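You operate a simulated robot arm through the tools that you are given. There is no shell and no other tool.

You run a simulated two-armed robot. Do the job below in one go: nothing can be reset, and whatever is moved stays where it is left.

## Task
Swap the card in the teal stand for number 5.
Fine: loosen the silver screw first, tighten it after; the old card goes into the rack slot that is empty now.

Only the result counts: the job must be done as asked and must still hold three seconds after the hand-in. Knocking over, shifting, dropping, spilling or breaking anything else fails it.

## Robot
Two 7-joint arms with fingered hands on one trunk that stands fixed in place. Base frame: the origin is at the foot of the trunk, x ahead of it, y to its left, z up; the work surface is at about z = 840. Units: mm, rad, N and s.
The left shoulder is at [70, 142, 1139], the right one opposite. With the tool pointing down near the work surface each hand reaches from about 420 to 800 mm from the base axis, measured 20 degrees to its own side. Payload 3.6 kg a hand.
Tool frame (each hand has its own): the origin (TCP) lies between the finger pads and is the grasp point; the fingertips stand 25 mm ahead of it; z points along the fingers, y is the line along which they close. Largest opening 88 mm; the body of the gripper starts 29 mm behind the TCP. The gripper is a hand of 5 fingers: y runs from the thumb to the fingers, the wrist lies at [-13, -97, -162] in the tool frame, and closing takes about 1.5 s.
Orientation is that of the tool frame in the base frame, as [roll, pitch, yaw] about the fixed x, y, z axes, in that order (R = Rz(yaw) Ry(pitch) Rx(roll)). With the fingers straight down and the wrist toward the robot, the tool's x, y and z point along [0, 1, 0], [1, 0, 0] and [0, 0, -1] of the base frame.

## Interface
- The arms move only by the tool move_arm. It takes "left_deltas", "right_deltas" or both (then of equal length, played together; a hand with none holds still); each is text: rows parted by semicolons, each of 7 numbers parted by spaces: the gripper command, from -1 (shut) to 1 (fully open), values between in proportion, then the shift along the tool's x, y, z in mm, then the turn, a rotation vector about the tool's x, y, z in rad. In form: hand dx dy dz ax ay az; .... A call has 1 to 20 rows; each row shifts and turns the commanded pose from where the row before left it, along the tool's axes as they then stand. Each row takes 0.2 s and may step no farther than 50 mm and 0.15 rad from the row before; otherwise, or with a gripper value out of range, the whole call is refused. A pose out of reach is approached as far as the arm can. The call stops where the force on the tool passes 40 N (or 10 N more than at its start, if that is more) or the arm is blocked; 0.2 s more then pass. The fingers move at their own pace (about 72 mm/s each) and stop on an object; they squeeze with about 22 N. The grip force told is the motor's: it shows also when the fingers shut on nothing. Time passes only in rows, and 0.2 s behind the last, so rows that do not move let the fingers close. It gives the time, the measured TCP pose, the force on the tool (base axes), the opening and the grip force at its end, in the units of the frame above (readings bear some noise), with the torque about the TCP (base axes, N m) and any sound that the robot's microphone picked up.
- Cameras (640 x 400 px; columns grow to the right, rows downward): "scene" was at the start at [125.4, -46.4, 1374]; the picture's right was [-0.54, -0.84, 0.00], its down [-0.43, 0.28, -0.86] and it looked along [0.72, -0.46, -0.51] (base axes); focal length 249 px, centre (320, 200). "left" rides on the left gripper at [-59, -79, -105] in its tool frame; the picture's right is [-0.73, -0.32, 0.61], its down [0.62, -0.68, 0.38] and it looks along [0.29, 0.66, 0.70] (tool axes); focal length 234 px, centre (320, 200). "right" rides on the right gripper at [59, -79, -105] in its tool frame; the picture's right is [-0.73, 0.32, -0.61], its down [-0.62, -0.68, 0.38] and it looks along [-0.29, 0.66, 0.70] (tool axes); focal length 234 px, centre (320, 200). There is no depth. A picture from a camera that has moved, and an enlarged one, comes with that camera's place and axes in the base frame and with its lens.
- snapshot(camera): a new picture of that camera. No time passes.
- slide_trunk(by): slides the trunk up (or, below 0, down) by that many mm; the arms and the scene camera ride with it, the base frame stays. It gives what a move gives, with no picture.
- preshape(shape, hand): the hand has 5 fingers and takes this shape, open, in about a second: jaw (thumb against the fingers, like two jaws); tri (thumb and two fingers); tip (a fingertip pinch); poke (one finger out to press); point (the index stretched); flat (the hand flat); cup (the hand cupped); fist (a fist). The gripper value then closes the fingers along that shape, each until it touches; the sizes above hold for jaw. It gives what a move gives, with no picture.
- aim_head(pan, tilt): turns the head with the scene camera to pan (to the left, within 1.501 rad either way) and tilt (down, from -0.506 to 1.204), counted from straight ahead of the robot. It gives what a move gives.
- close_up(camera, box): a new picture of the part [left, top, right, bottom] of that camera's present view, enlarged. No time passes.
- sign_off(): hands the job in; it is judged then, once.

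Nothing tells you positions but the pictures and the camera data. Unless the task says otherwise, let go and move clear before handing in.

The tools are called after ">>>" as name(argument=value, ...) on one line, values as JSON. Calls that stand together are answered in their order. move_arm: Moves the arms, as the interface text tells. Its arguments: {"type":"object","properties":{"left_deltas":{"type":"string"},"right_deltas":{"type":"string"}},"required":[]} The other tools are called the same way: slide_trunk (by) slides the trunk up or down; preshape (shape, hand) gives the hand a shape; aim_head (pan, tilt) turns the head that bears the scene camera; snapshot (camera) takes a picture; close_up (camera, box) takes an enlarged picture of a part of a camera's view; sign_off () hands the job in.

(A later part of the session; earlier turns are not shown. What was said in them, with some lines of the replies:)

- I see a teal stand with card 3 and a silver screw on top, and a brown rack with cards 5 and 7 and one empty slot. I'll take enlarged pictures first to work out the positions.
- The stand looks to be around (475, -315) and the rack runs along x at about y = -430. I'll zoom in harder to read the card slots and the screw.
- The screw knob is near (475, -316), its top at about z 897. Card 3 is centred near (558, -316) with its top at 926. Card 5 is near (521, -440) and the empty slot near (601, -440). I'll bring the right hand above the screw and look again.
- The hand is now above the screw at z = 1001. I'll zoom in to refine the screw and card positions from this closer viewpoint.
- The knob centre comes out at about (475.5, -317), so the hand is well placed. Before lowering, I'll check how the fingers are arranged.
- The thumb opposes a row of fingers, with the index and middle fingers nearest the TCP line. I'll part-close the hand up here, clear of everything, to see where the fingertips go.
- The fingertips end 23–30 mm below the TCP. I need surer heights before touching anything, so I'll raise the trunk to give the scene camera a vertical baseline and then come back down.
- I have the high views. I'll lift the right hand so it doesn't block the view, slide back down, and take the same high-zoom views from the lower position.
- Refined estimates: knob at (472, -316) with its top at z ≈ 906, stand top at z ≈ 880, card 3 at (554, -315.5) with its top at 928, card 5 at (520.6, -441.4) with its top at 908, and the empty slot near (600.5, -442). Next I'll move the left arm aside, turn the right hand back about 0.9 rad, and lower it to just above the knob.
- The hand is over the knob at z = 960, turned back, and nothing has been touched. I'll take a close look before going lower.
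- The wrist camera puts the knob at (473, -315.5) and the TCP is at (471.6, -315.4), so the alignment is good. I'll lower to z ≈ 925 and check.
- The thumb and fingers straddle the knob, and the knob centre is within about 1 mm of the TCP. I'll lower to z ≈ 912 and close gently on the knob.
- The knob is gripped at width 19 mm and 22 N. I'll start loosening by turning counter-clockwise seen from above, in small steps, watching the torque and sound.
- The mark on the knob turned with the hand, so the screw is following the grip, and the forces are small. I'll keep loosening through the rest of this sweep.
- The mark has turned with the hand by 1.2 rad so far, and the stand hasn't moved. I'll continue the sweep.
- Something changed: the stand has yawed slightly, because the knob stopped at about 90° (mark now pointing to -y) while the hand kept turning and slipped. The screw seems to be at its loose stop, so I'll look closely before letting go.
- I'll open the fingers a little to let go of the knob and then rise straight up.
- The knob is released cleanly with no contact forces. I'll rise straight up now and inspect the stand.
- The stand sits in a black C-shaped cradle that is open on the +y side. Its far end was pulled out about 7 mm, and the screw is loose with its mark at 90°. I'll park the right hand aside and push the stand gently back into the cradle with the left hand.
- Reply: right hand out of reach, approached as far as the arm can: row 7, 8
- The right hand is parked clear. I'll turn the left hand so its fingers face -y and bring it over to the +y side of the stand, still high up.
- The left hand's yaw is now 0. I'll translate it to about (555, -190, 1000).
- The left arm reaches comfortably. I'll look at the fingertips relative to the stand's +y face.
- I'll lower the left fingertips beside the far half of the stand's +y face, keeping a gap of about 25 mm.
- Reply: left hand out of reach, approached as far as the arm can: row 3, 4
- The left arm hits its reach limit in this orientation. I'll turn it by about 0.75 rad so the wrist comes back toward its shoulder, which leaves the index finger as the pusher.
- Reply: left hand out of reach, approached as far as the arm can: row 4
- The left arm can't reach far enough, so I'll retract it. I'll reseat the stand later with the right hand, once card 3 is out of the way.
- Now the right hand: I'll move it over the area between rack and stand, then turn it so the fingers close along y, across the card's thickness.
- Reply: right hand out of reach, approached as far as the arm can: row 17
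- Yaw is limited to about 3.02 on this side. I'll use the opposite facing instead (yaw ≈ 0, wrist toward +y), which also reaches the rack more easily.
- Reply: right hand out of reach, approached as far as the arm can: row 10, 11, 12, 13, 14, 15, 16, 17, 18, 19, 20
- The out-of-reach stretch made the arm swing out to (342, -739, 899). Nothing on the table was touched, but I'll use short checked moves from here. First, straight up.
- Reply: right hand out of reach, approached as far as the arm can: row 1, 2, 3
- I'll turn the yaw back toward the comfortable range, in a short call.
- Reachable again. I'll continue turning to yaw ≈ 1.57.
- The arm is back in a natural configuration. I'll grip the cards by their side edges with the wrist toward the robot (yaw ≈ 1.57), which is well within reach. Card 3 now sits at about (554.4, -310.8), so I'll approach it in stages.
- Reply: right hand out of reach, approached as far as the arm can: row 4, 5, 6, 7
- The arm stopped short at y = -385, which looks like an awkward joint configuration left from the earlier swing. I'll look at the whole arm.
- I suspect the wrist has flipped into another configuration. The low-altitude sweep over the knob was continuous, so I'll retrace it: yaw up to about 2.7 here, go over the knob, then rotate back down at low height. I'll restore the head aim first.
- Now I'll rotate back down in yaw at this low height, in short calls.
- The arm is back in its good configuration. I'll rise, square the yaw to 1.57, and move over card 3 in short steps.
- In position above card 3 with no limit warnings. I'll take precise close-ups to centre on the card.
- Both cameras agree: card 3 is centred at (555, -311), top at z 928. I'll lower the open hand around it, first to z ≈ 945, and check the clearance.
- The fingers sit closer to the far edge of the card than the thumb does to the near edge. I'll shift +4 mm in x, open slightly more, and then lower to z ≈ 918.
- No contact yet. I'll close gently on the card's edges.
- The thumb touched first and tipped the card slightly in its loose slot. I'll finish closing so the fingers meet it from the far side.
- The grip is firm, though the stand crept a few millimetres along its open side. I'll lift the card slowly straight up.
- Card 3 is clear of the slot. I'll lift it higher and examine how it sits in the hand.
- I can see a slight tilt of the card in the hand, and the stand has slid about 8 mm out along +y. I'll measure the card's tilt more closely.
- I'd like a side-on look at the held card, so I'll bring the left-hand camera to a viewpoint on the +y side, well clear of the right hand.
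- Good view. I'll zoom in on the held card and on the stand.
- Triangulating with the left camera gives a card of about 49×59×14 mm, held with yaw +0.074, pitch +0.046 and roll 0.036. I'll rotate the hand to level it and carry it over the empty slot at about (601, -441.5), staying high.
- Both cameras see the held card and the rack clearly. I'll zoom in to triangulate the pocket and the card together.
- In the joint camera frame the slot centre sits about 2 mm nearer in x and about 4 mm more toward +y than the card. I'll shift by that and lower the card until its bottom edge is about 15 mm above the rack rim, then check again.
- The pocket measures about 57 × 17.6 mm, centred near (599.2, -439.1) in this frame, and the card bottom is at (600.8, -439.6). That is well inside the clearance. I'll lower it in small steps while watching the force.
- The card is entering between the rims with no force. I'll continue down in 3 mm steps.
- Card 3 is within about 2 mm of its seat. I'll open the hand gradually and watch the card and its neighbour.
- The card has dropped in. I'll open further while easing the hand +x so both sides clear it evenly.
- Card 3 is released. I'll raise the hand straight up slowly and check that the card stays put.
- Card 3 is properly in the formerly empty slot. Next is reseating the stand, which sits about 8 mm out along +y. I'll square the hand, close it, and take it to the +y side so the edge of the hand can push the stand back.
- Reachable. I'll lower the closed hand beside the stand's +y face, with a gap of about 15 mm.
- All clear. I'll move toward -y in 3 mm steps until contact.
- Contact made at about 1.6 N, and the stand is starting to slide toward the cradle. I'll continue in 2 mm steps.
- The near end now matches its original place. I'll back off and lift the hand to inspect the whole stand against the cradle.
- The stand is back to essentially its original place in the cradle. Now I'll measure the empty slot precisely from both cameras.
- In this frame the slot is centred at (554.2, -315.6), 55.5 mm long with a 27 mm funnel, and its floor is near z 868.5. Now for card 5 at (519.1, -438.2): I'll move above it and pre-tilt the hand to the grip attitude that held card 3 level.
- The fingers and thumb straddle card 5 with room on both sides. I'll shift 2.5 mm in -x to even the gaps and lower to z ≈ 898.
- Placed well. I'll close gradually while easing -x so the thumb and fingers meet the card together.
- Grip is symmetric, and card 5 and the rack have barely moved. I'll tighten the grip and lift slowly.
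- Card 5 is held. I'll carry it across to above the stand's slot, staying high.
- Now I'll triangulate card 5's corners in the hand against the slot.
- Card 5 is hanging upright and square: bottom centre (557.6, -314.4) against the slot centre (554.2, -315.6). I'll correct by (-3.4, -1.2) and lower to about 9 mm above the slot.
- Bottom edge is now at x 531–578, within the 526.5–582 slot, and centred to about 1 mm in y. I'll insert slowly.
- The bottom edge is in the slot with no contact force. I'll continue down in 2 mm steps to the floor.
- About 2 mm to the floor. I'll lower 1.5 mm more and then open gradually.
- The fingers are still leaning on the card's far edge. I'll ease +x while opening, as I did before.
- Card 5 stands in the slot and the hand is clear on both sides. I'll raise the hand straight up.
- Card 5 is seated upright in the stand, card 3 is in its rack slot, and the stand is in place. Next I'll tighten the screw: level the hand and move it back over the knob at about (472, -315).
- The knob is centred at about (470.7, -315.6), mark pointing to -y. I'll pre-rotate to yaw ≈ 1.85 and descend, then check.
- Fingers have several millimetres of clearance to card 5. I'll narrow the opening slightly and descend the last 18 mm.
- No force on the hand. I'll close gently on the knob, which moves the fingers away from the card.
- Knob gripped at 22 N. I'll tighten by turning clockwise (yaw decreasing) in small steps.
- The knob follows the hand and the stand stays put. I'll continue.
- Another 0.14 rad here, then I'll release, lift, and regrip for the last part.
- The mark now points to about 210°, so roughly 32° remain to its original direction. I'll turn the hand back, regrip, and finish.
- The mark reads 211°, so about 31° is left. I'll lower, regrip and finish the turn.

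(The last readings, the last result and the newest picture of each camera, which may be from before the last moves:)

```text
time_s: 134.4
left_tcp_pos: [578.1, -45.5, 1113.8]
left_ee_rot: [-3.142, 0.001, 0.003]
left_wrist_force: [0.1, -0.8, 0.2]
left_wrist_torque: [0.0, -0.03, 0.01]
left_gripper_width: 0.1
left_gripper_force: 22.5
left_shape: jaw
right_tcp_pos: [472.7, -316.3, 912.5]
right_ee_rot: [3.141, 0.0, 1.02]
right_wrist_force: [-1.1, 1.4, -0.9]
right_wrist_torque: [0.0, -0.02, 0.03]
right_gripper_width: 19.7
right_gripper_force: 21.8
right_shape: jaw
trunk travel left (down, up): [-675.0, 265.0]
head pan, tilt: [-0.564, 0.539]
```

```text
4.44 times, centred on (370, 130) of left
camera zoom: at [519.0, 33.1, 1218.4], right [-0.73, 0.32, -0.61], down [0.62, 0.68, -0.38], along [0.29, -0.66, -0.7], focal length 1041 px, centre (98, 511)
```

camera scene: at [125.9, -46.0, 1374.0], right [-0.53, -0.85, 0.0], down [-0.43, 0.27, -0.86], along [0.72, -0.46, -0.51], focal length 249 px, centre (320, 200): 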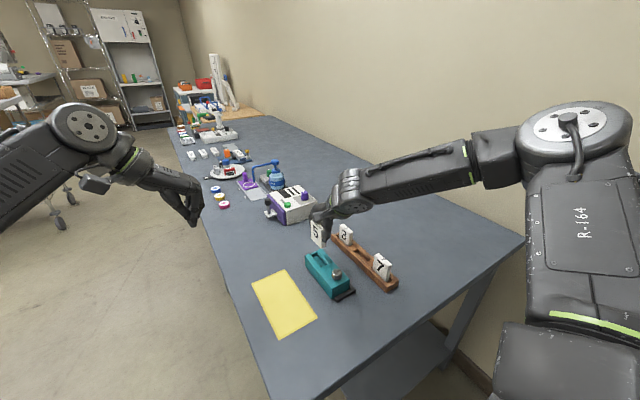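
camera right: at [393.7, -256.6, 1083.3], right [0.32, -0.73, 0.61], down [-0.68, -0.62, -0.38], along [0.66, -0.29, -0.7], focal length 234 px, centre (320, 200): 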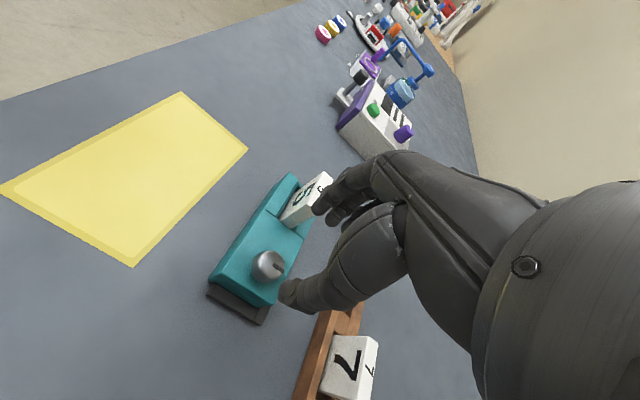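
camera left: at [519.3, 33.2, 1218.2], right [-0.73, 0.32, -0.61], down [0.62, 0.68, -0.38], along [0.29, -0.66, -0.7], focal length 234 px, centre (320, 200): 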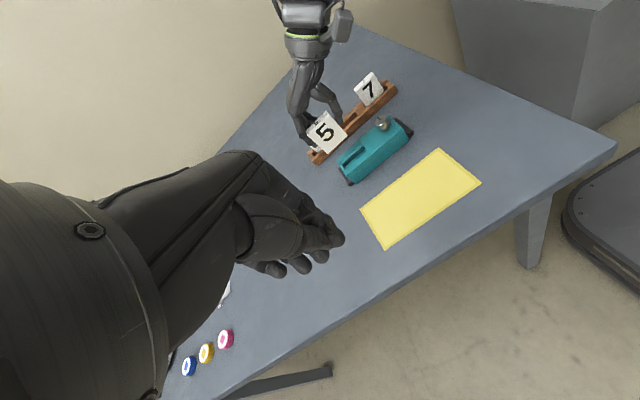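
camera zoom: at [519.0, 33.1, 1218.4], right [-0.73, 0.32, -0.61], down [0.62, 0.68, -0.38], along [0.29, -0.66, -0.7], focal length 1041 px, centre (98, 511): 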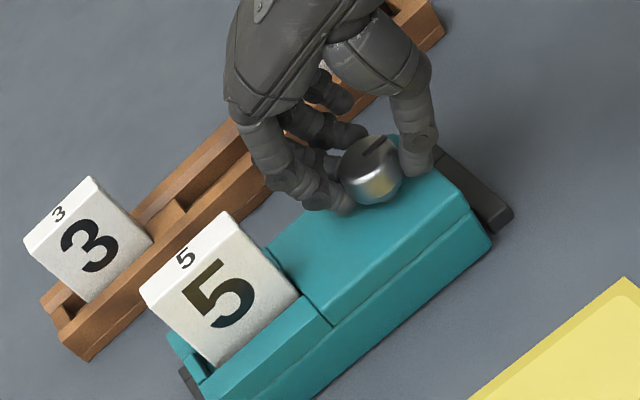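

>>> move_arm(right_deltas="-1 0 0 0 0 0 0.06; -1 0 0 0 0 0 0.06; -1 0 0 0 0 0 0.06; -1 0 0 0 0 0 0")

>>> close_up(camera="right", box=[180, 170, 380, 390])

>>> close_up(camera="left", box=[320, 85, 420, 175])

>>> close_up(camera="scene", box=[295, 225, 365, 305])

```text
time_s: 135.4
left_tcp_pos: [578.4, -46.5, 1113.2]
left_ee_rot: [-3.141, -0.001, 0.0]
left_wrist_force: [0.0, 0.4, 0.3]
left_wrist_torque: [-0.01, -0.01, 0.03]
left_gripper_width: 0.0
left_gripper_force: 21.8
left_shape: jaw
right_tcp_pos: [472.3, -316.6, 913.8]
right_ee_rot: [3.141, 0.0, 0.843]
right_wrist_force: [1.3, 1.0, -0.8]
right_wrist_torque: [0.03, -0.07, 0.05]
right_gripper_width: 19.4
right_gripper_force: 22.0
right_shape: jaw
trunk travel left (down, up): [-675.0, 265.0]
head pan, tilt: [-0.564, 0.539]
```

```text
1.82 times, centred on (280, 280) of right
camera zoom: at [454.2, -220.9, 1016.4], right [-0.24, -0.76, 0.61], down [-0.92, -0.01, -0.38], along [0.3, -0.65, -0.7], focal length 426 px, centre (393, 54)
```

zoom: 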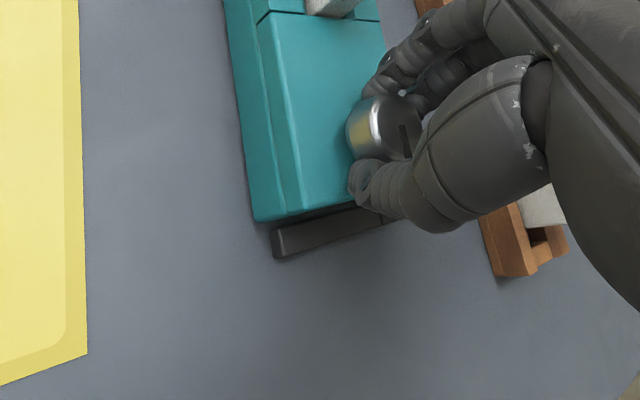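

```text
4.44 times, centred on (370, 130) of left
camera zoom: at [519.5, 32.9, 1218.2], right [-0.73, 0.32, -0.61], down [0.62, 0.68, -0.38], along [0.29, -0.66, -0.7], focal length 1041 px, centre (98, 511)
```

zoom: 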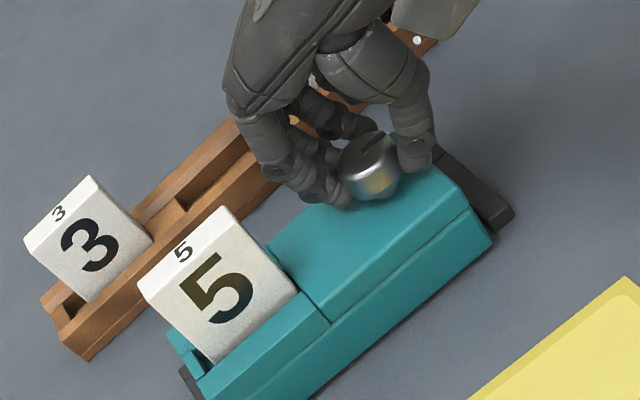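

```text
5.00 times, centred on (330, 265) of scene
camera zoom: at [126.1, -46.4, 1374.0], right [-0.53, -0.85, 0.0], down [-0.43, 0.27, -0.86], along [0.72, -0.46, -0.51], focal length 1243 px, centre (270, -125)
```

zoom: 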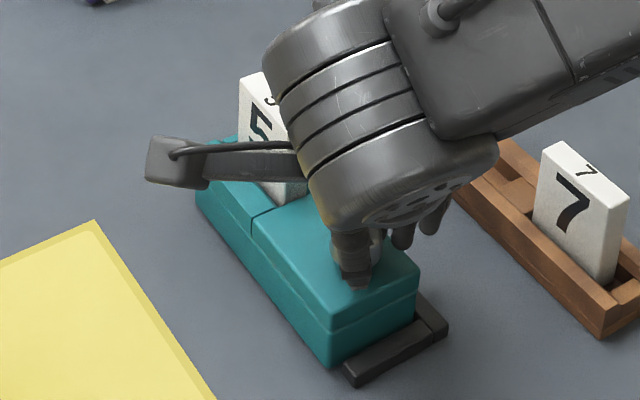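

Torque is rising slightly, so the stop should be near. I'll do a small extra turn and check.

>>> move_arm(right_deltas="-1 0 0 0 0 0 0.05; -1 0 0 0 0 0 0.05; -1 0 0 0 0 0 0")

>>> close_up(camera="right", box=[180, 170, 380, 390])

>>> close_up(camera="left", box=[320, 85, 420, 175])

```text
time_s: 136.2
left_tcp_pos: [578.4, -47.3, 1113.3]
left_ee_rot: [3.141, 0.0, 0.003]
left_wrist_force: [-0.7, 0.4, 0.5]
left_wrist_torque: [-0.01, -0.01, 0.02]
left_gripper_width: 0.4
left_gripper_force: 21.6
left_shape: jaw
right_tcp_pos: [473.3, -315.7, 912.1]
right_ee_rot: [-3.141, 0.002, 0.741]
right_wrist_force: [1.7, 2.6, -0.2]
right_wrist_torque: [0.03, -0.04, 0.1]
right_gripper_width: 19.0
right_gripper_force: 22.0
right_shape: jaw
trunk travel left (down, up): [-675.0, 265.0]
head pan, tilt: [-0.564, 0.539]
```

```text
1.82 times, centred on (280, 280) of right
camera zoom: at [464.1, -219.4, 1016.4], right [-0.32, -0.73, 0.61], down [-0.92, 0.08, -0.38], along [0.23, -0.68, -0.7], focal length 426 px, centre (393, 54)
```

zoom: 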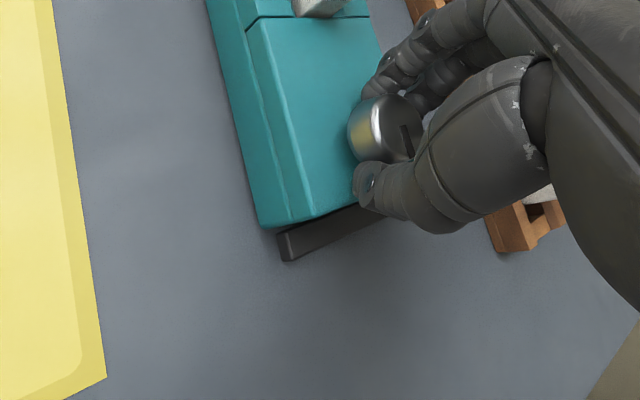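

```text
4.44 times, centred on (370, 130) of left
camera zoom: at [519.4, 33.0, 1218.2], right [-0.73, 0.32, -0.61], down [0.62, 0.68, -0.38], along [0.29, -0.66, -0.7], focal length 1041 px, centre (98, 511)
```

zoom: 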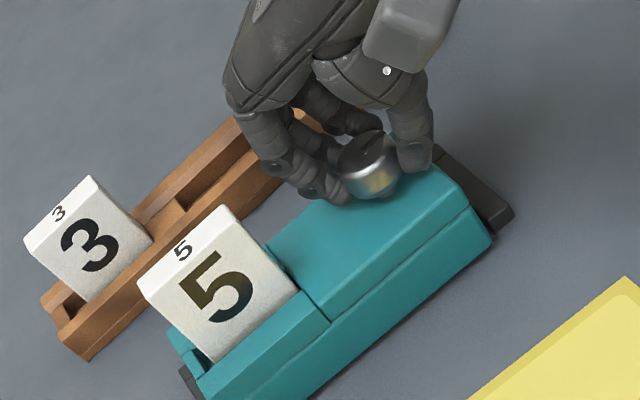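

>>> move_arm(right_deltas="-1 0 0 0 0 0 0.04; -1 0 0 0 0 0 0.03; -1 0 0 0 0 0 0")

>>> close_up(camera="left", box=[320, 85, 420, 175])

>>> close_up(camera="right", box=[180, 170, 380, 390])

```text
time_s: 137.0
left_tcp_pos: [579.2, -46.1, 1113.8]
left_ee_rot: [3.14, 0.001, 0.002]
left_wrist_force: [-0.1, 0.1, 0.2]
left_wrist_torque: [-0.01, 0.02, 0.01]
left_gripper_width: 0.0
left_gripper_force: 21.9
left_shape: jaw
right_tcp_pos: [473.2, -316.9, 912.0]
right_ee_rot: [3.142, -0.001, 0.672]
right_wrist_force: [2.2, 1.5, 0.9]
right_wrist_torque: [0.05, -0.1, 0.16]
right_gripper_width: 19.0
right_gripper_force: 21.7
right_shape: jaw
trunk travel left (down, up): [-675.0, 265.0]
head pan, tilt: [-0.564, 0.539]
```

```text
4.44 times, centred on (370, 130) of left
camera zoom: at [519.5, 33.4, 1218.1], right [-0.73, 0.32, -0.61], down [0.62, 0.68, -0.38], along [0.29, -0.66, -0.7], focal length 1041 px, centre (98, 511)
```

zoom: 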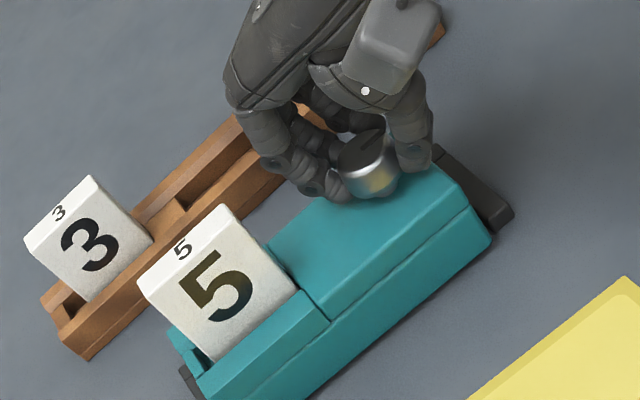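

```text
1.82 times, centred on (280, 280) of right
camera zoom: at [471.1, -218.9, 1016.1], right [-0.37, -0.7, 0.61], down [-0.91, 0.14, -0.38], along [0.18, -0.69, -0.7], focal length 426 px, centre (393, 54)
```

zoom: 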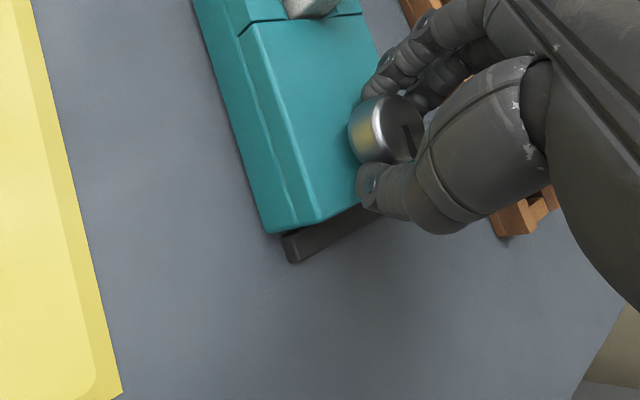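

Torque is up to 0.16 N·m and the stand isn't moving, so the screw appears to be against its tight stop. I'll release, rise, and check the mark.

>>> move_arm(right_deltas="-0.6 0 0 0 0 0 0; -0.3 0 0 0 0 0 0; 0 0 0 0 0 0 0; 0.15 0 0 0 0 0 0; 0.2 0 0 0 0 0 0; 0.2 0 0 -10 0 0 0; 0.2 0 0 -15 0 0 0; 0.2 0 0 -20 0 0 0; 0.2 0 0 -20 0 0 0; 0.2 0 0 -20 0 0 0; 0.2 0 0 0 0 0 0")

>>> close_up(camera="scene", box=[320, 260, 360, 305])

>>> close_up(camera="scene", box=[295, 235, 365, 305])

>>> close_up(camera="left", box=[320, 90, 430, 195])

```text
time_s: 139.4
left_tcp_pos: [578.3, -46.2, 1114.7]
left_ee_rot: [-3.141, 0.001, 0.002]
left_wrist_force: [-0.5, -0.1, -0.6]
left_wrist_torque: [0.01, -0.02, -0.02]
left_gripper_width: 0.0
left_gripper_force: 22.3
left_shape: jaw
right_tcp_pos: [472.0, -318.2, 997.2]
right_ee_rot: [-3.14, -0.001, 0.673]
right_wrist_force: [-0.1, -0.2, -0.5]
right_wrist_torque: [-0.03, 0.0, 0.03]
right_gripper_width: 52.3
right_gripper_force: 0.0
right_shape: jaw
trunk travel left (down, up): [-675.0, 265.0]
head pan, tilt: [-0.564, 0.539]
```

```text
8.89 times, centred on (340, 282) of scene
camera zoom: at [125.9, -46.6, 1374.0], right [-0.53, -0.85, 0.0], down [-0.43, 0.27, -0.86], along [0.72, -0.46, -0.51], focal length 2210 px, centre (142, -533)
```

zoom: 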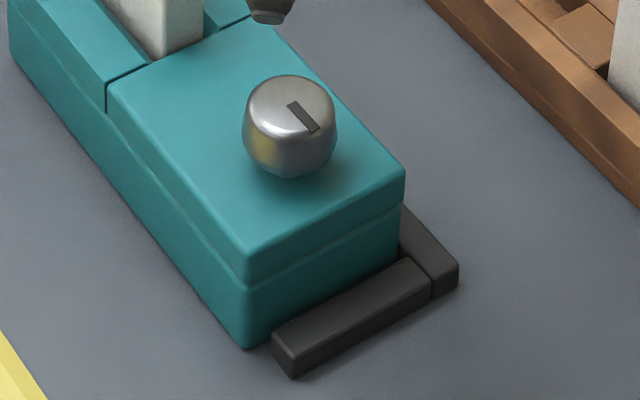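

```text
5.71 times, centred on (330, 270) of scene
camera zoom: at [125.9, -46.6, 1374.0], right [-0.53, -0.85, 0.0], down [-0.43, 0.27, -0.86], along [0.72, -0.46, -0.51], focal length 1421 px, centre (263, -200)
```

zoom: 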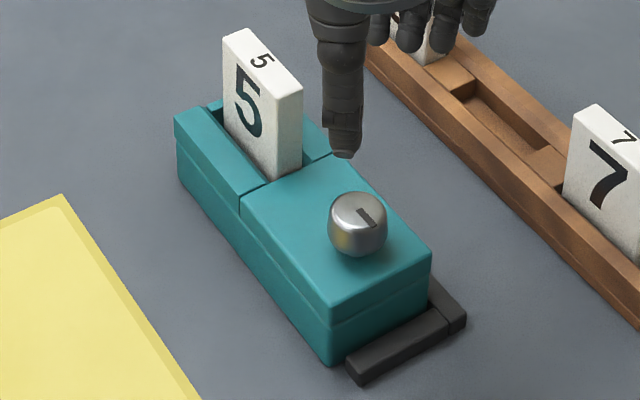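

```text
3.81 times, centred on (375, 142) of left
camera zoom: at [519.3, 32.8, 1218.2], right [-0.73, 0.32, -0.61], down [0.62, 0.68, -0.38], along [0.29, -0.66, -0.7], focal length 892 px, centre (110, 419)
```

zoom: 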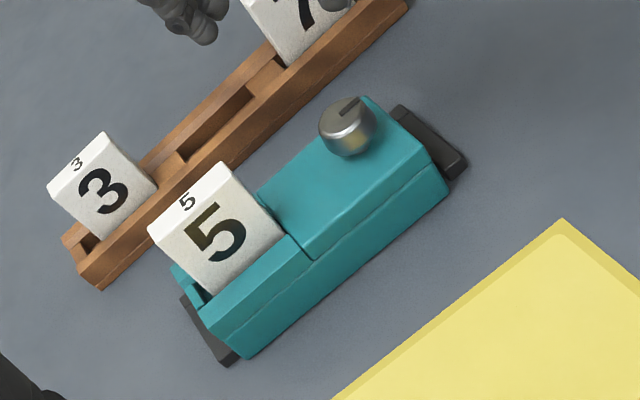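

The mark is back to within about 1° of its original direction, the stand is back in its original place to within about half a millimetre, and card 5 stands upright in it. I'll move the right hand clear and do a final check of everything.

>>> move_arm(right_deltas="0.2 0 0 -15 0 0 -0.14; 0.2 0 0 -15 0 0 -0.14; 0.2 0 0 -15 0 0 -0.14; 0.2 0 0 -10 0 0 -0.14; 0.2 0 0 0 0 0 -0.14")

>>> move_arm(right_deltas="0.2 -25 -10 -10 0 0 0; 0.2 -25 -10 -10 0 0 0; 0.2 -25 -10 -10 0 0 0; 0.2 0 0 0 0 0 0")

>>> snapshot(camera="scene")

>>> close_up(camera="scene", box=[240, 220, 420, 340])

>>> close_up(camera="scene", box=[320, 260, 360, 305])

>>> close_up(camera="left", box=[290, 60, 430, 190])

```text
time_s: 140.6
left_tcp_pos: [578.7, -47.4, 1114.2]
left_ee_rot: [3.141, -0.001, 0.002]
left_wrist_force: [-0.6, -0.1, 0.2]
left_wrist_torque: [-0.02, 0.01, -0.01]
left_gripper_width: 0.0
left_gripper_force: 21.7
left_shape: jaw
right_tcp_pos: [472.4, -317.6, 1052.0]
right_ee_rot: [3.141, -0.002, 1.374]
right_wrist_force: [0.2, -0.6, 0.0]
right_wrist_torque: [0.0, 0.01, 0.01]
right_gripper_width: 52.4
right_gripper_force: 0.0
right_shape: jaw
trunk travel left (down, up): [-675.0, 265.0]
head pan, tilt: [-0.564, 0.539]
```

```text
time_s: 141.6
left_tcp_pos: [578.9, -45.9, 1113.2]
left_ee_rot: [3.141, 0.0, 0.001]
left_wrist_force: [0.6, -0.6, 0.0]
left_wrist_torque: [0.0, -0.03, 0.01]
left_gripper_width: 0.1
left_gripper_force: 22.1
left_shape: jaw
right_tcp_pos: [428.3, -383.7, 1082.8]
right_ee_rot: [-3.139, 0.0, 1.373]
right_wrist_force: [0.3, 0.8, -0.3]
right_wrist_torque: [0.0, 0.02, 0.01]
right_gripper_width: 52.6
right_gripper_force: 0.0
right_shape: jaw
trunk travel left (down, up): [-675.0, 265.0]
head pan, tilt: [-0.564, 0.539]
```

```text
taken
camera scene: at [125.6, -45.6, 1374.1], right [-0.53, -0.85, 0.0], down [-0.43, 0.27, -0.86], along [0.73, -0.46, -0.51], focal length 249 px, centre (320, 200)
```

scene: 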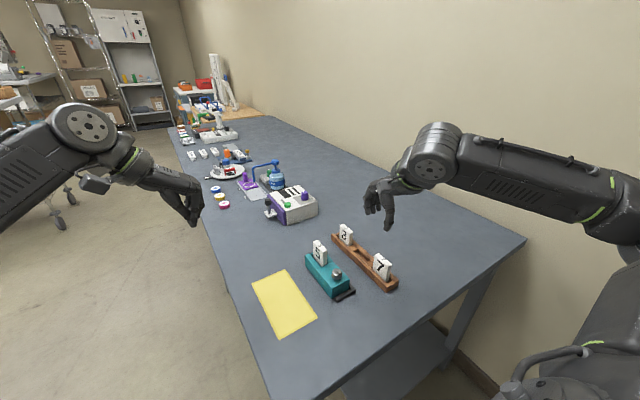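

```text
3.33 times, centred on (330, 280) of scene
camera zoom: at [125.6, -45.6, 1374.1], right [-0.53, -0.85, 0.0], down [-0.43, 0.27, -0.86], along [0.73, -0.46, -0.51], focal length 829 px, centre (287, -67)
```

zoom: 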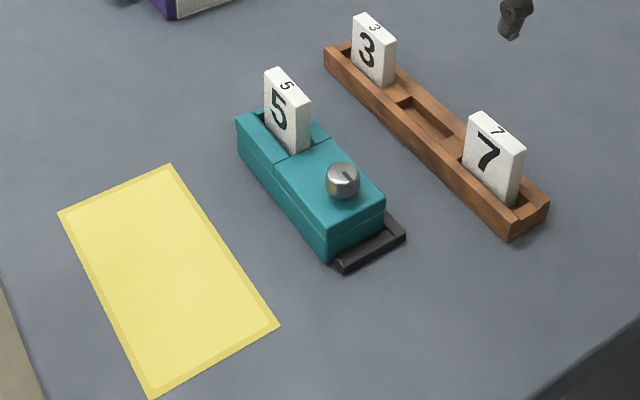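

```text
8.89 times, centred on (340, 282) of scene
camera zoom: at [125.6, -45.6, 1374.1], right [-0.53, -0.85, 0.0], down [-0.43, 0.27, -0.86], along [0.73, -0.46, -0.51], focal length 2210 px, centre (142, -533)
```

zoom: 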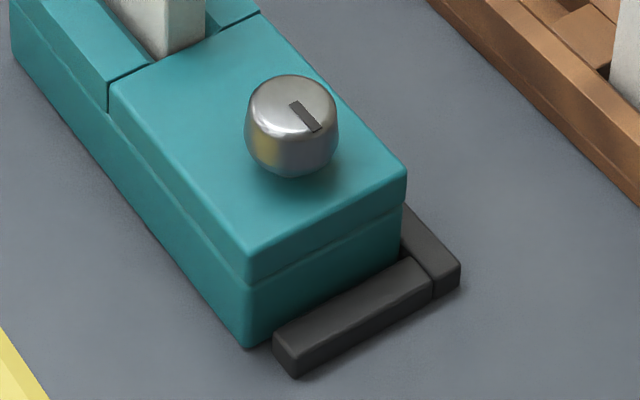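

```text
3.08 times, centred on (360, 125) of left
camera zoom: at [519.1, 33.7, 1218.4], right [-0.73, 0.32, -0.61], down [0.62, 0.68, -0.38], along [0.29, -0.66, -0.7], focal length 720 px, centre (197, 431)
```

zoom: 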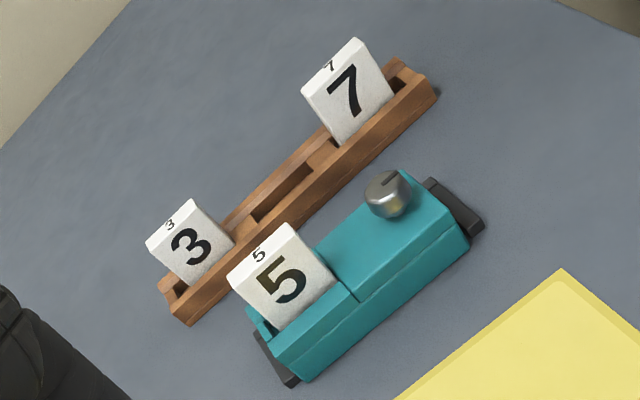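

Everything matches the starting layout. I'll take one last close look at the screw's mark against the stand's axis to be sure it's fully tight.

>>> close_up(camera="scene", box=[328, 266, 344, 282])

>>> close_up(camera="right", box=[90, 130, 290, 290])

>>> close_up(camera="scene", box=[300, 235, 330, 270])

```text
16.00 times, centred on (336, 274) of scene
camera zoom: at [125.6, -45.6, 1374.1], right [-0.53, -0.85, 0.0], down [-0.43, 0.27, -0.86], along [0.73, -0.46, -0.51], focal length 3978 px, centre (64, -984)
```

zoom: 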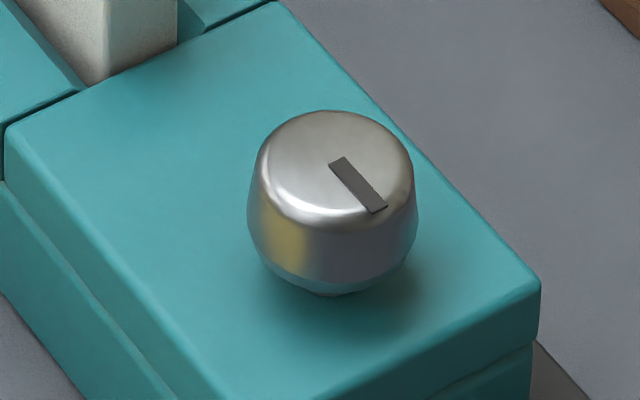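

```text
2.50 times, centred on (190, 210) of right
camera zoom: at [364.8, -312.9, 1186.6], right [0.17, -0.78, 0.61], down [-0.79, -0.48, -0.38], along [0.59, -0.41, -0.7], focal length 585 px, centre (645, 175)
```

zoom: 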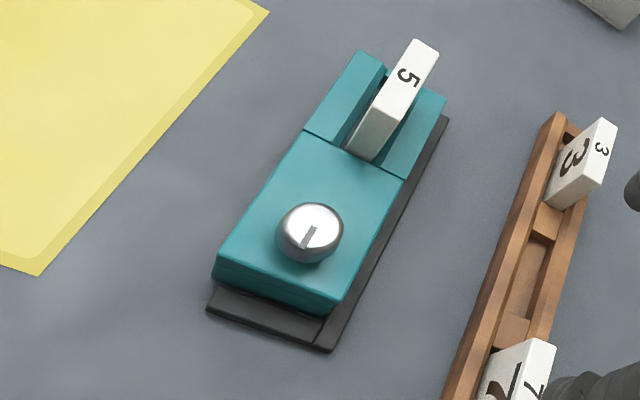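

```text
11.43 times, centred on (315, 252) of scene
camera zoom: at [125.6, -45.6, 1374.1], right [-0.53, -0.85, 0.0], down [-0.43, 0.27, -0.86], along [0.73, -0.46, -0.51], focal length 2842 px, centre (377, -400)
```

zoom: 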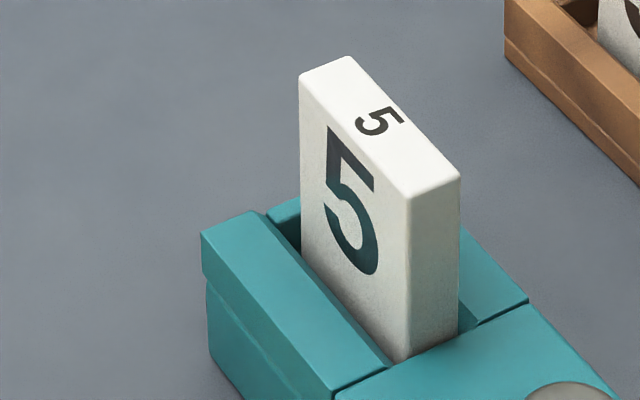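

The mark reads about 178°, the same as its starting direction within measurement error. Card 5 is clamped upright in the teal stand and card 3 is in the slot that was empty. Card 7, the rack and the stand are in their original places, and both hands are empty and clear, so I'm handing in.

>>> sign_off()

```text
The job is handed in.
```

The job is handed in: card 5 is now in the teal stand, and card 3, the old card, is in the rack slot that was empty.

- **Screw:** I loosened it about 90° before the swap and tightened it afterwards. Its mark is back at its starting direction to within a couple of degrees, and the torque was rising when I stopped.
- **Stand:** it did move during the work. It slid about 8 mm out of its black cradle while I turned the screw and pulled card 3. I pushed it back with the right hand, and the last pictures show it within about half a millimetre of where it started.
- **Rack and card 7:** neither appears to have moved, and I saw nothing else on the table disturbed.
- **Hands:** both are empty and clear of the table.

I judged the fit of card 5 and the tightness of the screw from the pictures and the torque readings. I did not tug on the card to test the clamp.
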